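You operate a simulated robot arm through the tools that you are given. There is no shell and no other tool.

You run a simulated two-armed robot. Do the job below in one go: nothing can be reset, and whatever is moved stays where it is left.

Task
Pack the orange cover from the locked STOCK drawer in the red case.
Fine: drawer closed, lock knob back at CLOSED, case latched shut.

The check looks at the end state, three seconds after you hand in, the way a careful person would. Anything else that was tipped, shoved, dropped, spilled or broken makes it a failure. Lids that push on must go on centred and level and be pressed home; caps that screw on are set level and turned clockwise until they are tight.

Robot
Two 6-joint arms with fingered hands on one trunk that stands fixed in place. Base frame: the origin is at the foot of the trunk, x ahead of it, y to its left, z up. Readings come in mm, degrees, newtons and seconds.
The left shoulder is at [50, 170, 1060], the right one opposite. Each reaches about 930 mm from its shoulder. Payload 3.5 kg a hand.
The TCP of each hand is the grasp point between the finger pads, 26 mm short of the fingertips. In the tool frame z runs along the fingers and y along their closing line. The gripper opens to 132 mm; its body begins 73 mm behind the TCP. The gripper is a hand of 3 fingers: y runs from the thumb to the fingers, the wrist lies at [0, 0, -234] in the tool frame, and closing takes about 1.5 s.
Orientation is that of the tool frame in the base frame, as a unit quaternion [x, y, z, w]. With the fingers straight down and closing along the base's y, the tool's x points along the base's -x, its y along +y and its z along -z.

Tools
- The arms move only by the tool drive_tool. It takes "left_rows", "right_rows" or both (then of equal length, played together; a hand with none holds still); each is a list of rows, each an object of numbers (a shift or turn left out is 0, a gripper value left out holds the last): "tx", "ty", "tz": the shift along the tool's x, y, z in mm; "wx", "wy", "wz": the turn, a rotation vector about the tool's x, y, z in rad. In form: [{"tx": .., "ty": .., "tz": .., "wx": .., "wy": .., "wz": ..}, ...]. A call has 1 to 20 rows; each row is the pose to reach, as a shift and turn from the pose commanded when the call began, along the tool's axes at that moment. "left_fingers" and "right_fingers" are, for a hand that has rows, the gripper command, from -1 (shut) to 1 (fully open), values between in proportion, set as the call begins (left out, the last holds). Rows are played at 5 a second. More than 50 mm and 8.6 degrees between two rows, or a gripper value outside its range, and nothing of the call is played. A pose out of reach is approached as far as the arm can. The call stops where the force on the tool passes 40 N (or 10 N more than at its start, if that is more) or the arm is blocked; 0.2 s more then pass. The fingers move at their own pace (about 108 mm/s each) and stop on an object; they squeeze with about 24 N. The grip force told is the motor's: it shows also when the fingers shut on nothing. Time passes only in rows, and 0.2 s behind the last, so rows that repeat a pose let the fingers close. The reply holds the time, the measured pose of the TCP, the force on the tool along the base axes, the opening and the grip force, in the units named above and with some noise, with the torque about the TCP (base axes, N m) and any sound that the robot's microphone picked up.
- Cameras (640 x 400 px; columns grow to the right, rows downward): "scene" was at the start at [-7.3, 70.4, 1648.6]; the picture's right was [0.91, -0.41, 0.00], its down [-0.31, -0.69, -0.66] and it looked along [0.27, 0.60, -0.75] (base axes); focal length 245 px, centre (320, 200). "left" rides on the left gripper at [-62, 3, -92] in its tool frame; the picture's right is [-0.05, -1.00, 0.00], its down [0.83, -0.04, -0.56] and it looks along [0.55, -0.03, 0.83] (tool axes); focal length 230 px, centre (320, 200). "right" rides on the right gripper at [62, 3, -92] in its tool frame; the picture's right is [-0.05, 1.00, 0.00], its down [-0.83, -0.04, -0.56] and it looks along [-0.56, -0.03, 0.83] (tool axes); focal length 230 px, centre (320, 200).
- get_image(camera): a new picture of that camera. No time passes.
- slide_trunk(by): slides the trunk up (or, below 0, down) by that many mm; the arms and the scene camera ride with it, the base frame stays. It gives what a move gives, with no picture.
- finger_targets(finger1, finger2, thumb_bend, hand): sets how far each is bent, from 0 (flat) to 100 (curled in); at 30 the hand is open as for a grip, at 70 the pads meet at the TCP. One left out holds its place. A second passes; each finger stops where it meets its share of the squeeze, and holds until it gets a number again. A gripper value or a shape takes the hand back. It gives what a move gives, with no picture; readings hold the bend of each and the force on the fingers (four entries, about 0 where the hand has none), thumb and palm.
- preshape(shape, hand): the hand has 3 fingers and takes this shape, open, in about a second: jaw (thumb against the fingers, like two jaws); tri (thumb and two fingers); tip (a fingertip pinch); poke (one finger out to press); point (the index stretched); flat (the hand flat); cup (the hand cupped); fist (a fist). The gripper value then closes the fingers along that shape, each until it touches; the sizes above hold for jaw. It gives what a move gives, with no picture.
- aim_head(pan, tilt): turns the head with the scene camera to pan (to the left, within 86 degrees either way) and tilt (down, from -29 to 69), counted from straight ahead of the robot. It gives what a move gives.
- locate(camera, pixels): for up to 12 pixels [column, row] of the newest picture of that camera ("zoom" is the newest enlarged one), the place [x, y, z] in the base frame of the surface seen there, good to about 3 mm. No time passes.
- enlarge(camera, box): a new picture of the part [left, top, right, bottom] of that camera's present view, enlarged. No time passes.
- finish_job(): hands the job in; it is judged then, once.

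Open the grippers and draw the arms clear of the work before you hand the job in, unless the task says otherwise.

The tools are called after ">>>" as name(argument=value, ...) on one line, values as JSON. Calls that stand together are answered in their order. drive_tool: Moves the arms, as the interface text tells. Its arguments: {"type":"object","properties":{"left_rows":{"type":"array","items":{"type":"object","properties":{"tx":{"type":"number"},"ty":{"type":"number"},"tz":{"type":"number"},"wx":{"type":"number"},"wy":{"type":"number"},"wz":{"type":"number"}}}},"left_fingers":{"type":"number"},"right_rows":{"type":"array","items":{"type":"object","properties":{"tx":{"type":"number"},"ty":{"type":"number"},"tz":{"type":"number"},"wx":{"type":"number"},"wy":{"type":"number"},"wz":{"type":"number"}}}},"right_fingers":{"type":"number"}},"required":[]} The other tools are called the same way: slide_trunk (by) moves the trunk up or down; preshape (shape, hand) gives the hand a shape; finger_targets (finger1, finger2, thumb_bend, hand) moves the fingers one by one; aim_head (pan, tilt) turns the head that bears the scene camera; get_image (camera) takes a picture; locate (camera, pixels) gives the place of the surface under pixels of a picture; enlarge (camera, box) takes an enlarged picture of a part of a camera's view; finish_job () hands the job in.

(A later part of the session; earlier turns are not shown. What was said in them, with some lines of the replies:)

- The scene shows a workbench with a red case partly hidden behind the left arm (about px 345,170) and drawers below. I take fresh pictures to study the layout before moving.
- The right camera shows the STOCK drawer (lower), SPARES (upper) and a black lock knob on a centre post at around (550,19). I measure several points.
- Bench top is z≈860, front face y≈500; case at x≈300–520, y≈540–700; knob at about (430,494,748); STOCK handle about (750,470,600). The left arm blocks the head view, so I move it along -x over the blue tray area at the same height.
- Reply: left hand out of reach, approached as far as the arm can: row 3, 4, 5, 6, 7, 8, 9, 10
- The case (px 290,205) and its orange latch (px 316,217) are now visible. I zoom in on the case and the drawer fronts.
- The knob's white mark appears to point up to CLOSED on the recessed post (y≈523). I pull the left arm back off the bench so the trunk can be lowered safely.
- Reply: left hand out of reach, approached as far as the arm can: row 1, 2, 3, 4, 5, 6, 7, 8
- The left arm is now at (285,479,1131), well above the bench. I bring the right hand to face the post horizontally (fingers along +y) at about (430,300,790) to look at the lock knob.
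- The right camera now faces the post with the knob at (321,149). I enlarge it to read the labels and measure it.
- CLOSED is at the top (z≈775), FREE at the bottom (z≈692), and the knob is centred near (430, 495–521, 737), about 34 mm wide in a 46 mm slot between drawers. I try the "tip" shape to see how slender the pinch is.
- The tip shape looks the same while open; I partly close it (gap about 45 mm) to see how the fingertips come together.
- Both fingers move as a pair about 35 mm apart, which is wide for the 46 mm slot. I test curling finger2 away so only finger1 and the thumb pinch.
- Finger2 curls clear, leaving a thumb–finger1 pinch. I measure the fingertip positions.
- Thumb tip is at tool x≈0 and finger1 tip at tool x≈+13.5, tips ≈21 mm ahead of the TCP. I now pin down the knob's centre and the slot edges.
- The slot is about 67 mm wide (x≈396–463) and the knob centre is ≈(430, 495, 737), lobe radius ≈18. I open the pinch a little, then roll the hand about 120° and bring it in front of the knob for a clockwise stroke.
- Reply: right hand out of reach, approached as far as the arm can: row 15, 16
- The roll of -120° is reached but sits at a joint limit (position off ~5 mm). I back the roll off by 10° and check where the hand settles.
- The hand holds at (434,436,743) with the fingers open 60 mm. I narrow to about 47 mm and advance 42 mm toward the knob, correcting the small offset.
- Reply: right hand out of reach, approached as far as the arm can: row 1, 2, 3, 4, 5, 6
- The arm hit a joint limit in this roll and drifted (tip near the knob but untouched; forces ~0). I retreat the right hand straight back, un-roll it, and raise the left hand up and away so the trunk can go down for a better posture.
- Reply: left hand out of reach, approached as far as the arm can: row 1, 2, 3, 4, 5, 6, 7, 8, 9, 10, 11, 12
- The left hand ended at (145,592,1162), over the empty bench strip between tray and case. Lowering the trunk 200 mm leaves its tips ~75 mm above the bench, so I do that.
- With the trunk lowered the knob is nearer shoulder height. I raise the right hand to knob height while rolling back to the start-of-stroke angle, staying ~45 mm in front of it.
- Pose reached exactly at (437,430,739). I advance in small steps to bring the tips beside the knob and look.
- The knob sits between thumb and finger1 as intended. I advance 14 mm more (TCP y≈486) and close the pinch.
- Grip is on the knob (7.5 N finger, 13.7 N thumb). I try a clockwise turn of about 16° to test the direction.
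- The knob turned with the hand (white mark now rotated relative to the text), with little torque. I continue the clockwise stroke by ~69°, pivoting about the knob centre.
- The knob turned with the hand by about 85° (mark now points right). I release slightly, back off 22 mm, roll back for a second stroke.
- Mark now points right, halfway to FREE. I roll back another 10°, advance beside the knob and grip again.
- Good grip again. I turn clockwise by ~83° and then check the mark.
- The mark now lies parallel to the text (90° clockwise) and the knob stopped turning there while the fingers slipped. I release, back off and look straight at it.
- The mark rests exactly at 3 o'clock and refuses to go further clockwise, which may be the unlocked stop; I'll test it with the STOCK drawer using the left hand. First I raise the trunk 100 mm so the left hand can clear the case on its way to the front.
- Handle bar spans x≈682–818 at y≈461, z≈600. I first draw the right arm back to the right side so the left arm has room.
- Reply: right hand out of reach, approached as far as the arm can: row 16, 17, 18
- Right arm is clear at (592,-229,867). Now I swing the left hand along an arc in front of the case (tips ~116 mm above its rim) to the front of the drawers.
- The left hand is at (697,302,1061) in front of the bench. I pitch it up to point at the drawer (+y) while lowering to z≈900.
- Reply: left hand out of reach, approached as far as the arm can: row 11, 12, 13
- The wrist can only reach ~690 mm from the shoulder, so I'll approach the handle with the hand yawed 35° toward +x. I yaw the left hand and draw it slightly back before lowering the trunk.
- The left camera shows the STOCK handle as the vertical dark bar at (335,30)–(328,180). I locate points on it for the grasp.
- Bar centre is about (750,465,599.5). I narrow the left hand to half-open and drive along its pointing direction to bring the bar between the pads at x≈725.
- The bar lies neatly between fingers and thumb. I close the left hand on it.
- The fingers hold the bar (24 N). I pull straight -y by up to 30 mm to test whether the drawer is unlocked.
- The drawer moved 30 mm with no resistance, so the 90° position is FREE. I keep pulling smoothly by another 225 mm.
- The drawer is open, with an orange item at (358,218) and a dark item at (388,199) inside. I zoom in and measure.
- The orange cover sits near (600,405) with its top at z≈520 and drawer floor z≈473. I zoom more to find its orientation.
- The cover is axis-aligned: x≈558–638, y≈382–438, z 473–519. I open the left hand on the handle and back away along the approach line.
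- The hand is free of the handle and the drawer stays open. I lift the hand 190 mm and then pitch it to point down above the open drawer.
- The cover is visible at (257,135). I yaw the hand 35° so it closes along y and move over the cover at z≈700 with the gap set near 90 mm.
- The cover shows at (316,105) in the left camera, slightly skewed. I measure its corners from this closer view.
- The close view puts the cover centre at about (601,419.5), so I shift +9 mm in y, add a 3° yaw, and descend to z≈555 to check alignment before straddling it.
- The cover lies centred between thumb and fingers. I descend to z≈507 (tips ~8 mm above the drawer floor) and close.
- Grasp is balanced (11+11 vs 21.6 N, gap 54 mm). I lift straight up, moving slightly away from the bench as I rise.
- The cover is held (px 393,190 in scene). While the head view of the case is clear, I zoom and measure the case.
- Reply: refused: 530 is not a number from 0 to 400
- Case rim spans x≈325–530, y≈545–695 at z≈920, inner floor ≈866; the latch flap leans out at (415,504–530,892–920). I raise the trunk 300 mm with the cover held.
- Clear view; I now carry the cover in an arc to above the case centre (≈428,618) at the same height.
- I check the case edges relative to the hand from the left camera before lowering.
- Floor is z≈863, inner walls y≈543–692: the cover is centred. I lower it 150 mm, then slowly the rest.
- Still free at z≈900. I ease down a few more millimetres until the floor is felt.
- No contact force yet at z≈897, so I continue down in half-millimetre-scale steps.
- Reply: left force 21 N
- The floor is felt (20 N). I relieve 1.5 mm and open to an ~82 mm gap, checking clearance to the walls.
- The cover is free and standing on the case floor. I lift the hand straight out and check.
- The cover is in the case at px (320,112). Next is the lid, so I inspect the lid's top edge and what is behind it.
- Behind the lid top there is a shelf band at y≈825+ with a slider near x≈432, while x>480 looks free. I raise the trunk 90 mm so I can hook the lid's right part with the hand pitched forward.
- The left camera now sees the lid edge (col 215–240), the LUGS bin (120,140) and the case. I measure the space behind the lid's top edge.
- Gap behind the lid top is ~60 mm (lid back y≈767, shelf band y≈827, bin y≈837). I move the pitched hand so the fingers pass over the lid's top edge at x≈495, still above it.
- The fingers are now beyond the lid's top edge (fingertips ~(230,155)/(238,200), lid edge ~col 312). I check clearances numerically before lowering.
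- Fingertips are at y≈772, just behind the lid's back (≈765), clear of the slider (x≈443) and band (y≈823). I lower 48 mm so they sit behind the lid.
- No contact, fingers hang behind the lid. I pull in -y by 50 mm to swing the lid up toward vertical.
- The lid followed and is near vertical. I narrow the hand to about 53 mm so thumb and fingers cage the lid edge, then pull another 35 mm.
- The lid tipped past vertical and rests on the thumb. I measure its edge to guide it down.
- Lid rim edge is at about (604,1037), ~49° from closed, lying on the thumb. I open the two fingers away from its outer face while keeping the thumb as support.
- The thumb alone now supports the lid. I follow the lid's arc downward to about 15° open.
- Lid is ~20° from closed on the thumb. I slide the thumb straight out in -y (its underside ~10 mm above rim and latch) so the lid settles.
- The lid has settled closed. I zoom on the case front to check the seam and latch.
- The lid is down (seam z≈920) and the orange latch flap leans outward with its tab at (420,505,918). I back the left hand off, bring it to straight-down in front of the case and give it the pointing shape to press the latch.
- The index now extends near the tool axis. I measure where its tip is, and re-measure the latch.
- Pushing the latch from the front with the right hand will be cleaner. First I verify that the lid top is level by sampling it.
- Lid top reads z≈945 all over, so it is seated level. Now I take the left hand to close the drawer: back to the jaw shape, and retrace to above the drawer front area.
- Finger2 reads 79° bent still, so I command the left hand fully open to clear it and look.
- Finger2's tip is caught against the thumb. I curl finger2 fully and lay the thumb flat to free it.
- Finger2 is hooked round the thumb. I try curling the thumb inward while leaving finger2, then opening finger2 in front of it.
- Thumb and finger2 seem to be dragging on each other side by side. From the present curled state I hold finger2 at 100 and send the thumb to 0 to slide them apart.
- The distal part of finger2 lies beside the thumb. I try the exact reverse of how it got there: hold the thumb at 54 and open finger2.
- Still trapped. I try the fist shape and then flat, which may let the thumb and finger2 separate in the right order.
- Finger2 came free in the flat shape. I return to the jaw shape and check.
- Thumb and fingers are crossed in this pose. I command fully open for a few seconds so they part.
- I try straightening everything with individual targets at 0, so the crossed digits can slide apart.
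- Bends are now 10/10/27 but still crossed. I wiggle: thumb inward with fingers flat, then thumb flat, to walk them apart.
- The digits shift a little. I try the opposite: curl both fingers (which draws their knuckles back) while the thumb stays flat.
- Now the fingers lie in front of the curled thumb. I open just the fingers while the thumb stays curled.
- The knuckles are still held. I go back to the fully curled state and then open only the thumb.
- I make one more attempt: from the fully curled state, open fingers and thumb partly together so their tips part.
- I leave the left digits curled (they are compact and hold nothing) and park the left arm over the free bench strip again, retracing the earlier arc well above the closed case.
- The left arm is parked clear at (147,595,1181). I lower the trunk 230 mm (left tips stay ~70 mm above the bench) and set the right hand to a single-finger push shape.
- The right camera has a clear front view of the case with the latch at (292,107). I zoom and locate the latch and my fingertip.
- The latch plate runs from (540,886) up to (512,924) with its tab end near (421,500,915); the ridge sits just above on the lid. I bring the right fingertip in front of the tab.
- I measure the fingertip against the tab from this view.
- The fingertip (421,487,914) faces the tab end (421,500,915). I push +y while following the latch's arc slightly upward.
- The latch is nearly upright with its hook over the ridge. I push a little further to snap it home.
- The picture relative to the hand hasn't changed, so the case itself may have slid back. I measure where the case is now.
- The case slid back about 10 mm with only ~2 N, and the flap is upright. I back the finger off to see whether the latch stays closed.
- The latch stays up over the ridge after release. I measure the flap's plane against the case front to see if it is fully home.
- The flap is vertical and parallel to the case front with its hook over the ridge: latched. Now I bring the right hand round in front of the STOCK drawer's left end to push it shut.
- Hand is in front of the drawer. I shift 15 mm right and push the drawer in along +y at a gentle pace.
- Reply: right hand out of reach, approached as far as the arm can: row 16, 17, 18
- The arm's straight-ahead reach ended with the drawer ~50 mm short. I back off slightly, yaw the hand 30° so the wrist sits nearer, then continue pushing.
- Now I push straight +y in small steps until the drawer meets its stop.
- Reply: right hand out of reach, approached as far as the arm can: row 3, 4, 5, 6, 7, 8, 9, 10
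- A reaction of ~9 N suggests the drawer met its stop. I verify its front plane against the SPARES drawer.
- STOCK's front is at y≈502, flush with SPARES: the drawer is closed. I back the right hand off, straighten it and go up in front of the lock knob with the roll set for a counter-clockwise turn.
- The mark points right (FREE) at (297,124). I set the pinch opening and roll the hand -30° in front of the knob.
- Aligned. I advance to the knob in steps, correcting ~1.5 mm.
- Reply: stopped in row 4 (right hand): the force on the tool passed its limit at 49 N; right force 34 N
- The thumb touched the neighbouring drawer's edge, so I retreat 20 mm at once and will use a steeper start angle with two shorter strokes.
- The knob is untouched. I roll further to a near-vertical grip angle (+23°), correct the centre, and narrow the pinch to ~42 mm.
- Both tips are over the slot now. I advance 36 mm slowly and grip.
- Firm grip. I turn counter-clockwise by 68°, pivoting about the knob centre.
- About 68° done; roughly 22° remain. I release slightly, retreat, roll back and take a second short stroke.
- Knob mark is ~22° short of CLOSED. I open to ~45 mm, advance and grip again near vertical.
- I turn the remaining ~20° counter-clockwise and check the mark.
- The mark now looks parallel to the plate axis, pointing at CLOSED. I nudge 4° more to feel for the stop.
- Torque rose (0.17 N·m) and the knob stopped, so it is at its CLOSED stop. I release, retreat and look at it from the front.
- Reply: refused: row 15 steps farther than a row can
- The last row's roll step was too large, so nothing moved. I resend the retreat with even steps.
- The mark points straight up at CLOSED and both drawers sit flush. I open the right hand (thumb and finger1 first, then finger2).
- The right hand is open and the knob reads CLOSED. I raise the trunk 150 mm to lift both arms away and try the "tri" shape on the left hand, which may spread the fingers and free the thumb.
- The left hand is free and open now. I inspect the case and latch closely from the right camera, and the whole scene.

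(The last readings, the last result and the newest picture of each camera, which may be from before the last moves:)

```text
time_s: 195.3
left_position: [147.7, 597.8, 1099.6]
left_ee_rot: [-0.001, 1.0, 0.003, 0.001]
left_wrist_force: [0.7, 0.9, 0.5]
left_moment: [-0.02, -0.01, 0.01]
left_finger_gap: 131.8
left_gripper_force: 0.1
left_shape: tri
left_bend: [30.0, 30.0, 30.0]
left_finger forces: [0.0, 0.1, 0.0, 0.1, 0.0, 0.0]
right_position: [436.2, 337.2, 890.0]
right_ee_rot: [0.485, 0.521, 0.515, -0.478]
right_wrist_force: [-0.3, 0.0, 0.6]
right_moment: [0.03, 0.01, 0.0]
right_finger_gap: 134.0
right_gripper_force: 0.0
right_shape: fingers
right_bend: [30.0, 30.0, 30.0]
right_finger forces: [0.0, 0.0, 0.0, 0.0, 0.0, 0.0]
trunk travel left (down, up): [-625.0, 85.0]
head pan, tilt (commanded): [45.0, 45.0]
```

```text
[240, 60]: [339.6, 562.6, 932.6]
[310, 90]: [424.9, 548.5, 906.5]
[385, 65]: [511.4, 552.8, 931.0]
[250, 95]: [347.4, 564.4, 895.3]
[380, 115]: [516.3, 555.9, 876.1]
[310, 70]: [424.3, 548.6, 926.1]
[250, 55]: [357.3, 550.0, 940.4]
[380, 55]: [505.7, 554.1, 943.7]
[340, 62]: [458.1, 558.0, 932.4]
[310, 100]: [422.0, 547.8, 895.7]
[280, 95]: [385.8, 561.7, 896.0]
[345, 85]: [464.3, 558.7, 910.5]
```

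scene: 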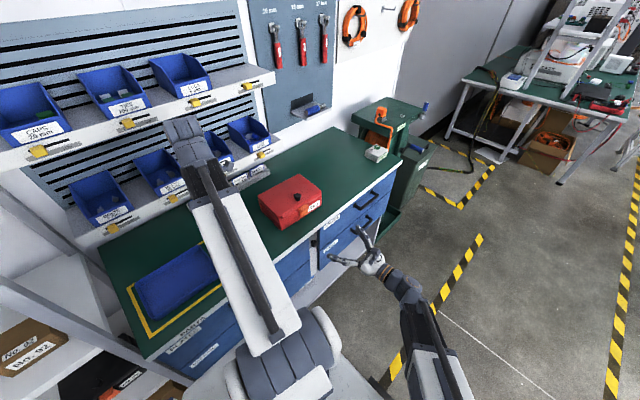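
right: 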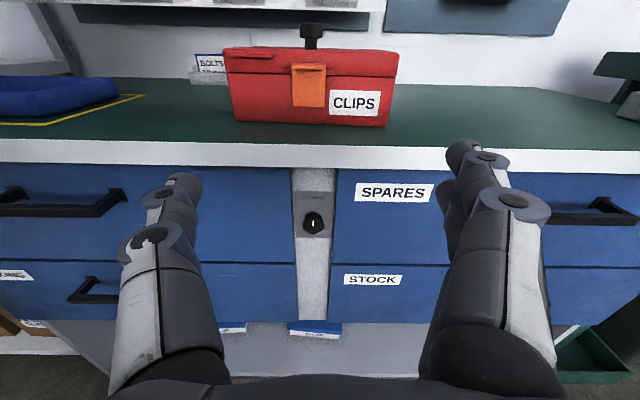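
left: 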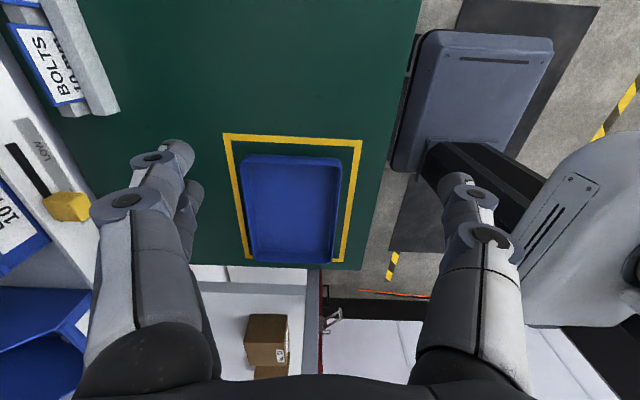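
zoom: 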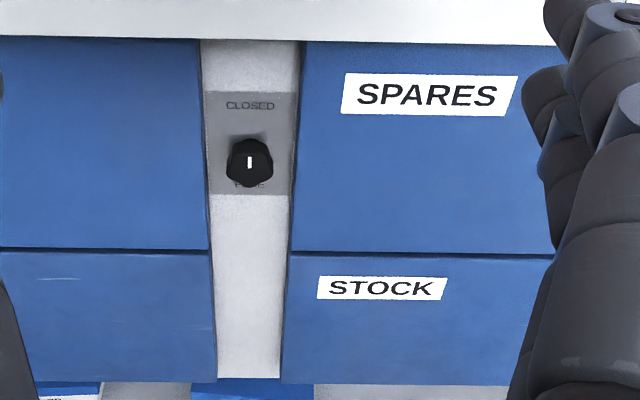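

Case is latched with the lid level, STOCK is flush and the knob points to CLOSED. I draw the right arm back to the side by the earlier safe path.

>>> drive_tool(right_rows=[{"tx": 5, "ty": 23, "tz": -31}, {"tx": 10, "ty": 46, "tz": -62}, {"tx": 15, "ty": 69, "tz": -93}, {"tx": 20, "ty": 92, "tz": -124}, {"tx": 25, "ty": 115, "tz": -155}, {"tx": 30, "ty": 138, "tz": -186}, {"tx": 35, "ty": 161, "tz": -217}, {"tx": 40, "ty": 184, "tz": -248}, {"tx": 45, "ty": 207, "tz": -279}, {"tx": 45, "ty": 198, "tz": -320}, {"tx": 45, "ty": 190, "tz": -360}, {"tx": 45, "ty": 182, "tz": -400}, {"tx": 45, "ty": 174, "tz": -440}, {"tx": 45, "ty": 166, "tz": -480}, {"tx": 45, "ty": 158, "tz": -520}, {"tx": 45, "ty": 158, "tz": -520}])

>>> get_image(camera="scene")

>>> enlarge(camera="scene", box=[230, 150, 410, 280])

```text
time_s: 198.7
left_position: [147.3, 597.1, 1100.4]
left_ee_rot: [0.0, 1.0, 0.002, 0.002]
left_wrist_force: [-0.7, 0.0, 0.1]
left_moment: [0.01, 0.01, 0.02]
left_finger_gap: 132.0
left_gripper_force: 0.0
left_shape: tri
left_bend: [30.0, 30.0, 30.0]
left_finger forces: [0.1, 0.0, 0.0, 0.1, 0.1, 0.0]
right_position: [589.6, -182.2, 951.8]
right_ee_rot: [0.484, 0.521, 0.515, -0.478]
right_wrist_force: [0.8, -0.2, -0.8]
right_moment: [0.05, 0.0, 0.02]
right_finger_gap: 134.2
right_gripper_force: 0.0
right_shape: fingers
right_bend: [30.0, 30.0, 30.0]
right_finger forces: [0.0, 0.0, 0.1, 0.0, 0.0, 0.0]
trunk travel left (down, up): [-625.0, 85.0]
head pan, tilt (commanded): [45.0, 45.0]
```

```text
taken
```

scene: 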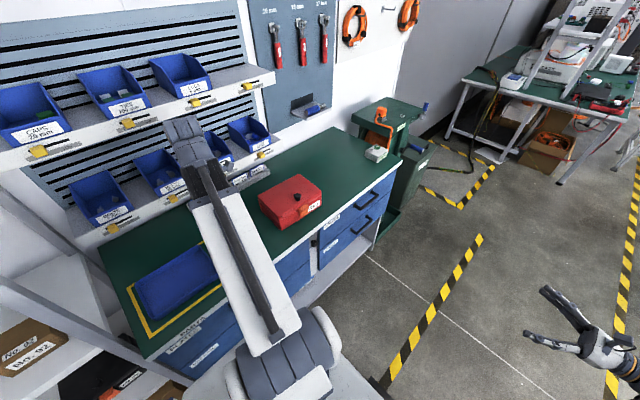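

```text
3.08 times, centred on (320, 215) of scene
```

zoom: 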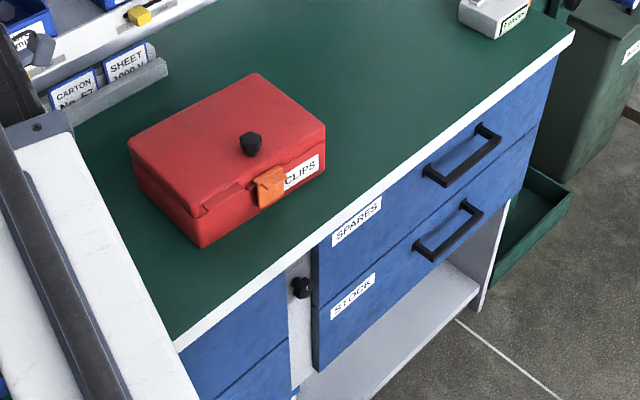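

The final view shows the case shut and latched with the cover inside. The STOCK drawer is flush, the knob is at CLOSED, nothing else is disturbed, and both hands are open and clear. I hand the job in.

>>> finish_job()

```text
The job is handed in.
```

The orange cover is in the red case with the lid closed and the latch up. The STOCK drawer is shut and the lock knob is back at CLOSED. I handed the job in; the result of the check hasn't come back.

- **Cover:** It lies flat on the case floor, roughly in the centre.
- **Case:** The lid sits level all round. The latch flap stands upright with its hook over the lid's ridge and stayed there when I let go. I did not try to lift the lid to test it. While I pressed the latch home, the case slid about 13 mm back on the bench without hitting anything.
- **Drawer:** Its front is flush with the SPARES drawer above it, at y ≈ 502 mm.
- **Knob:** FREE turned out to be a quarter turn clockwise. I turned the knob back until it hit its stop, and the mark points straight up at CLOSED.
- **Contact with the bench:** While I was reaching for the knob the second time, the right thumb pressed against the front of the closed drawer to its left, peaking at about 49 N. The arm stopped and I backed off. The pictures afterwards show that drawer still flush.
- **Arms:** Both hands are open and clear. The left arm is still parked above the bench, with its hand at z ≈ 1100 mm. The left fingers jammed partway through, but I freed them before handing in.
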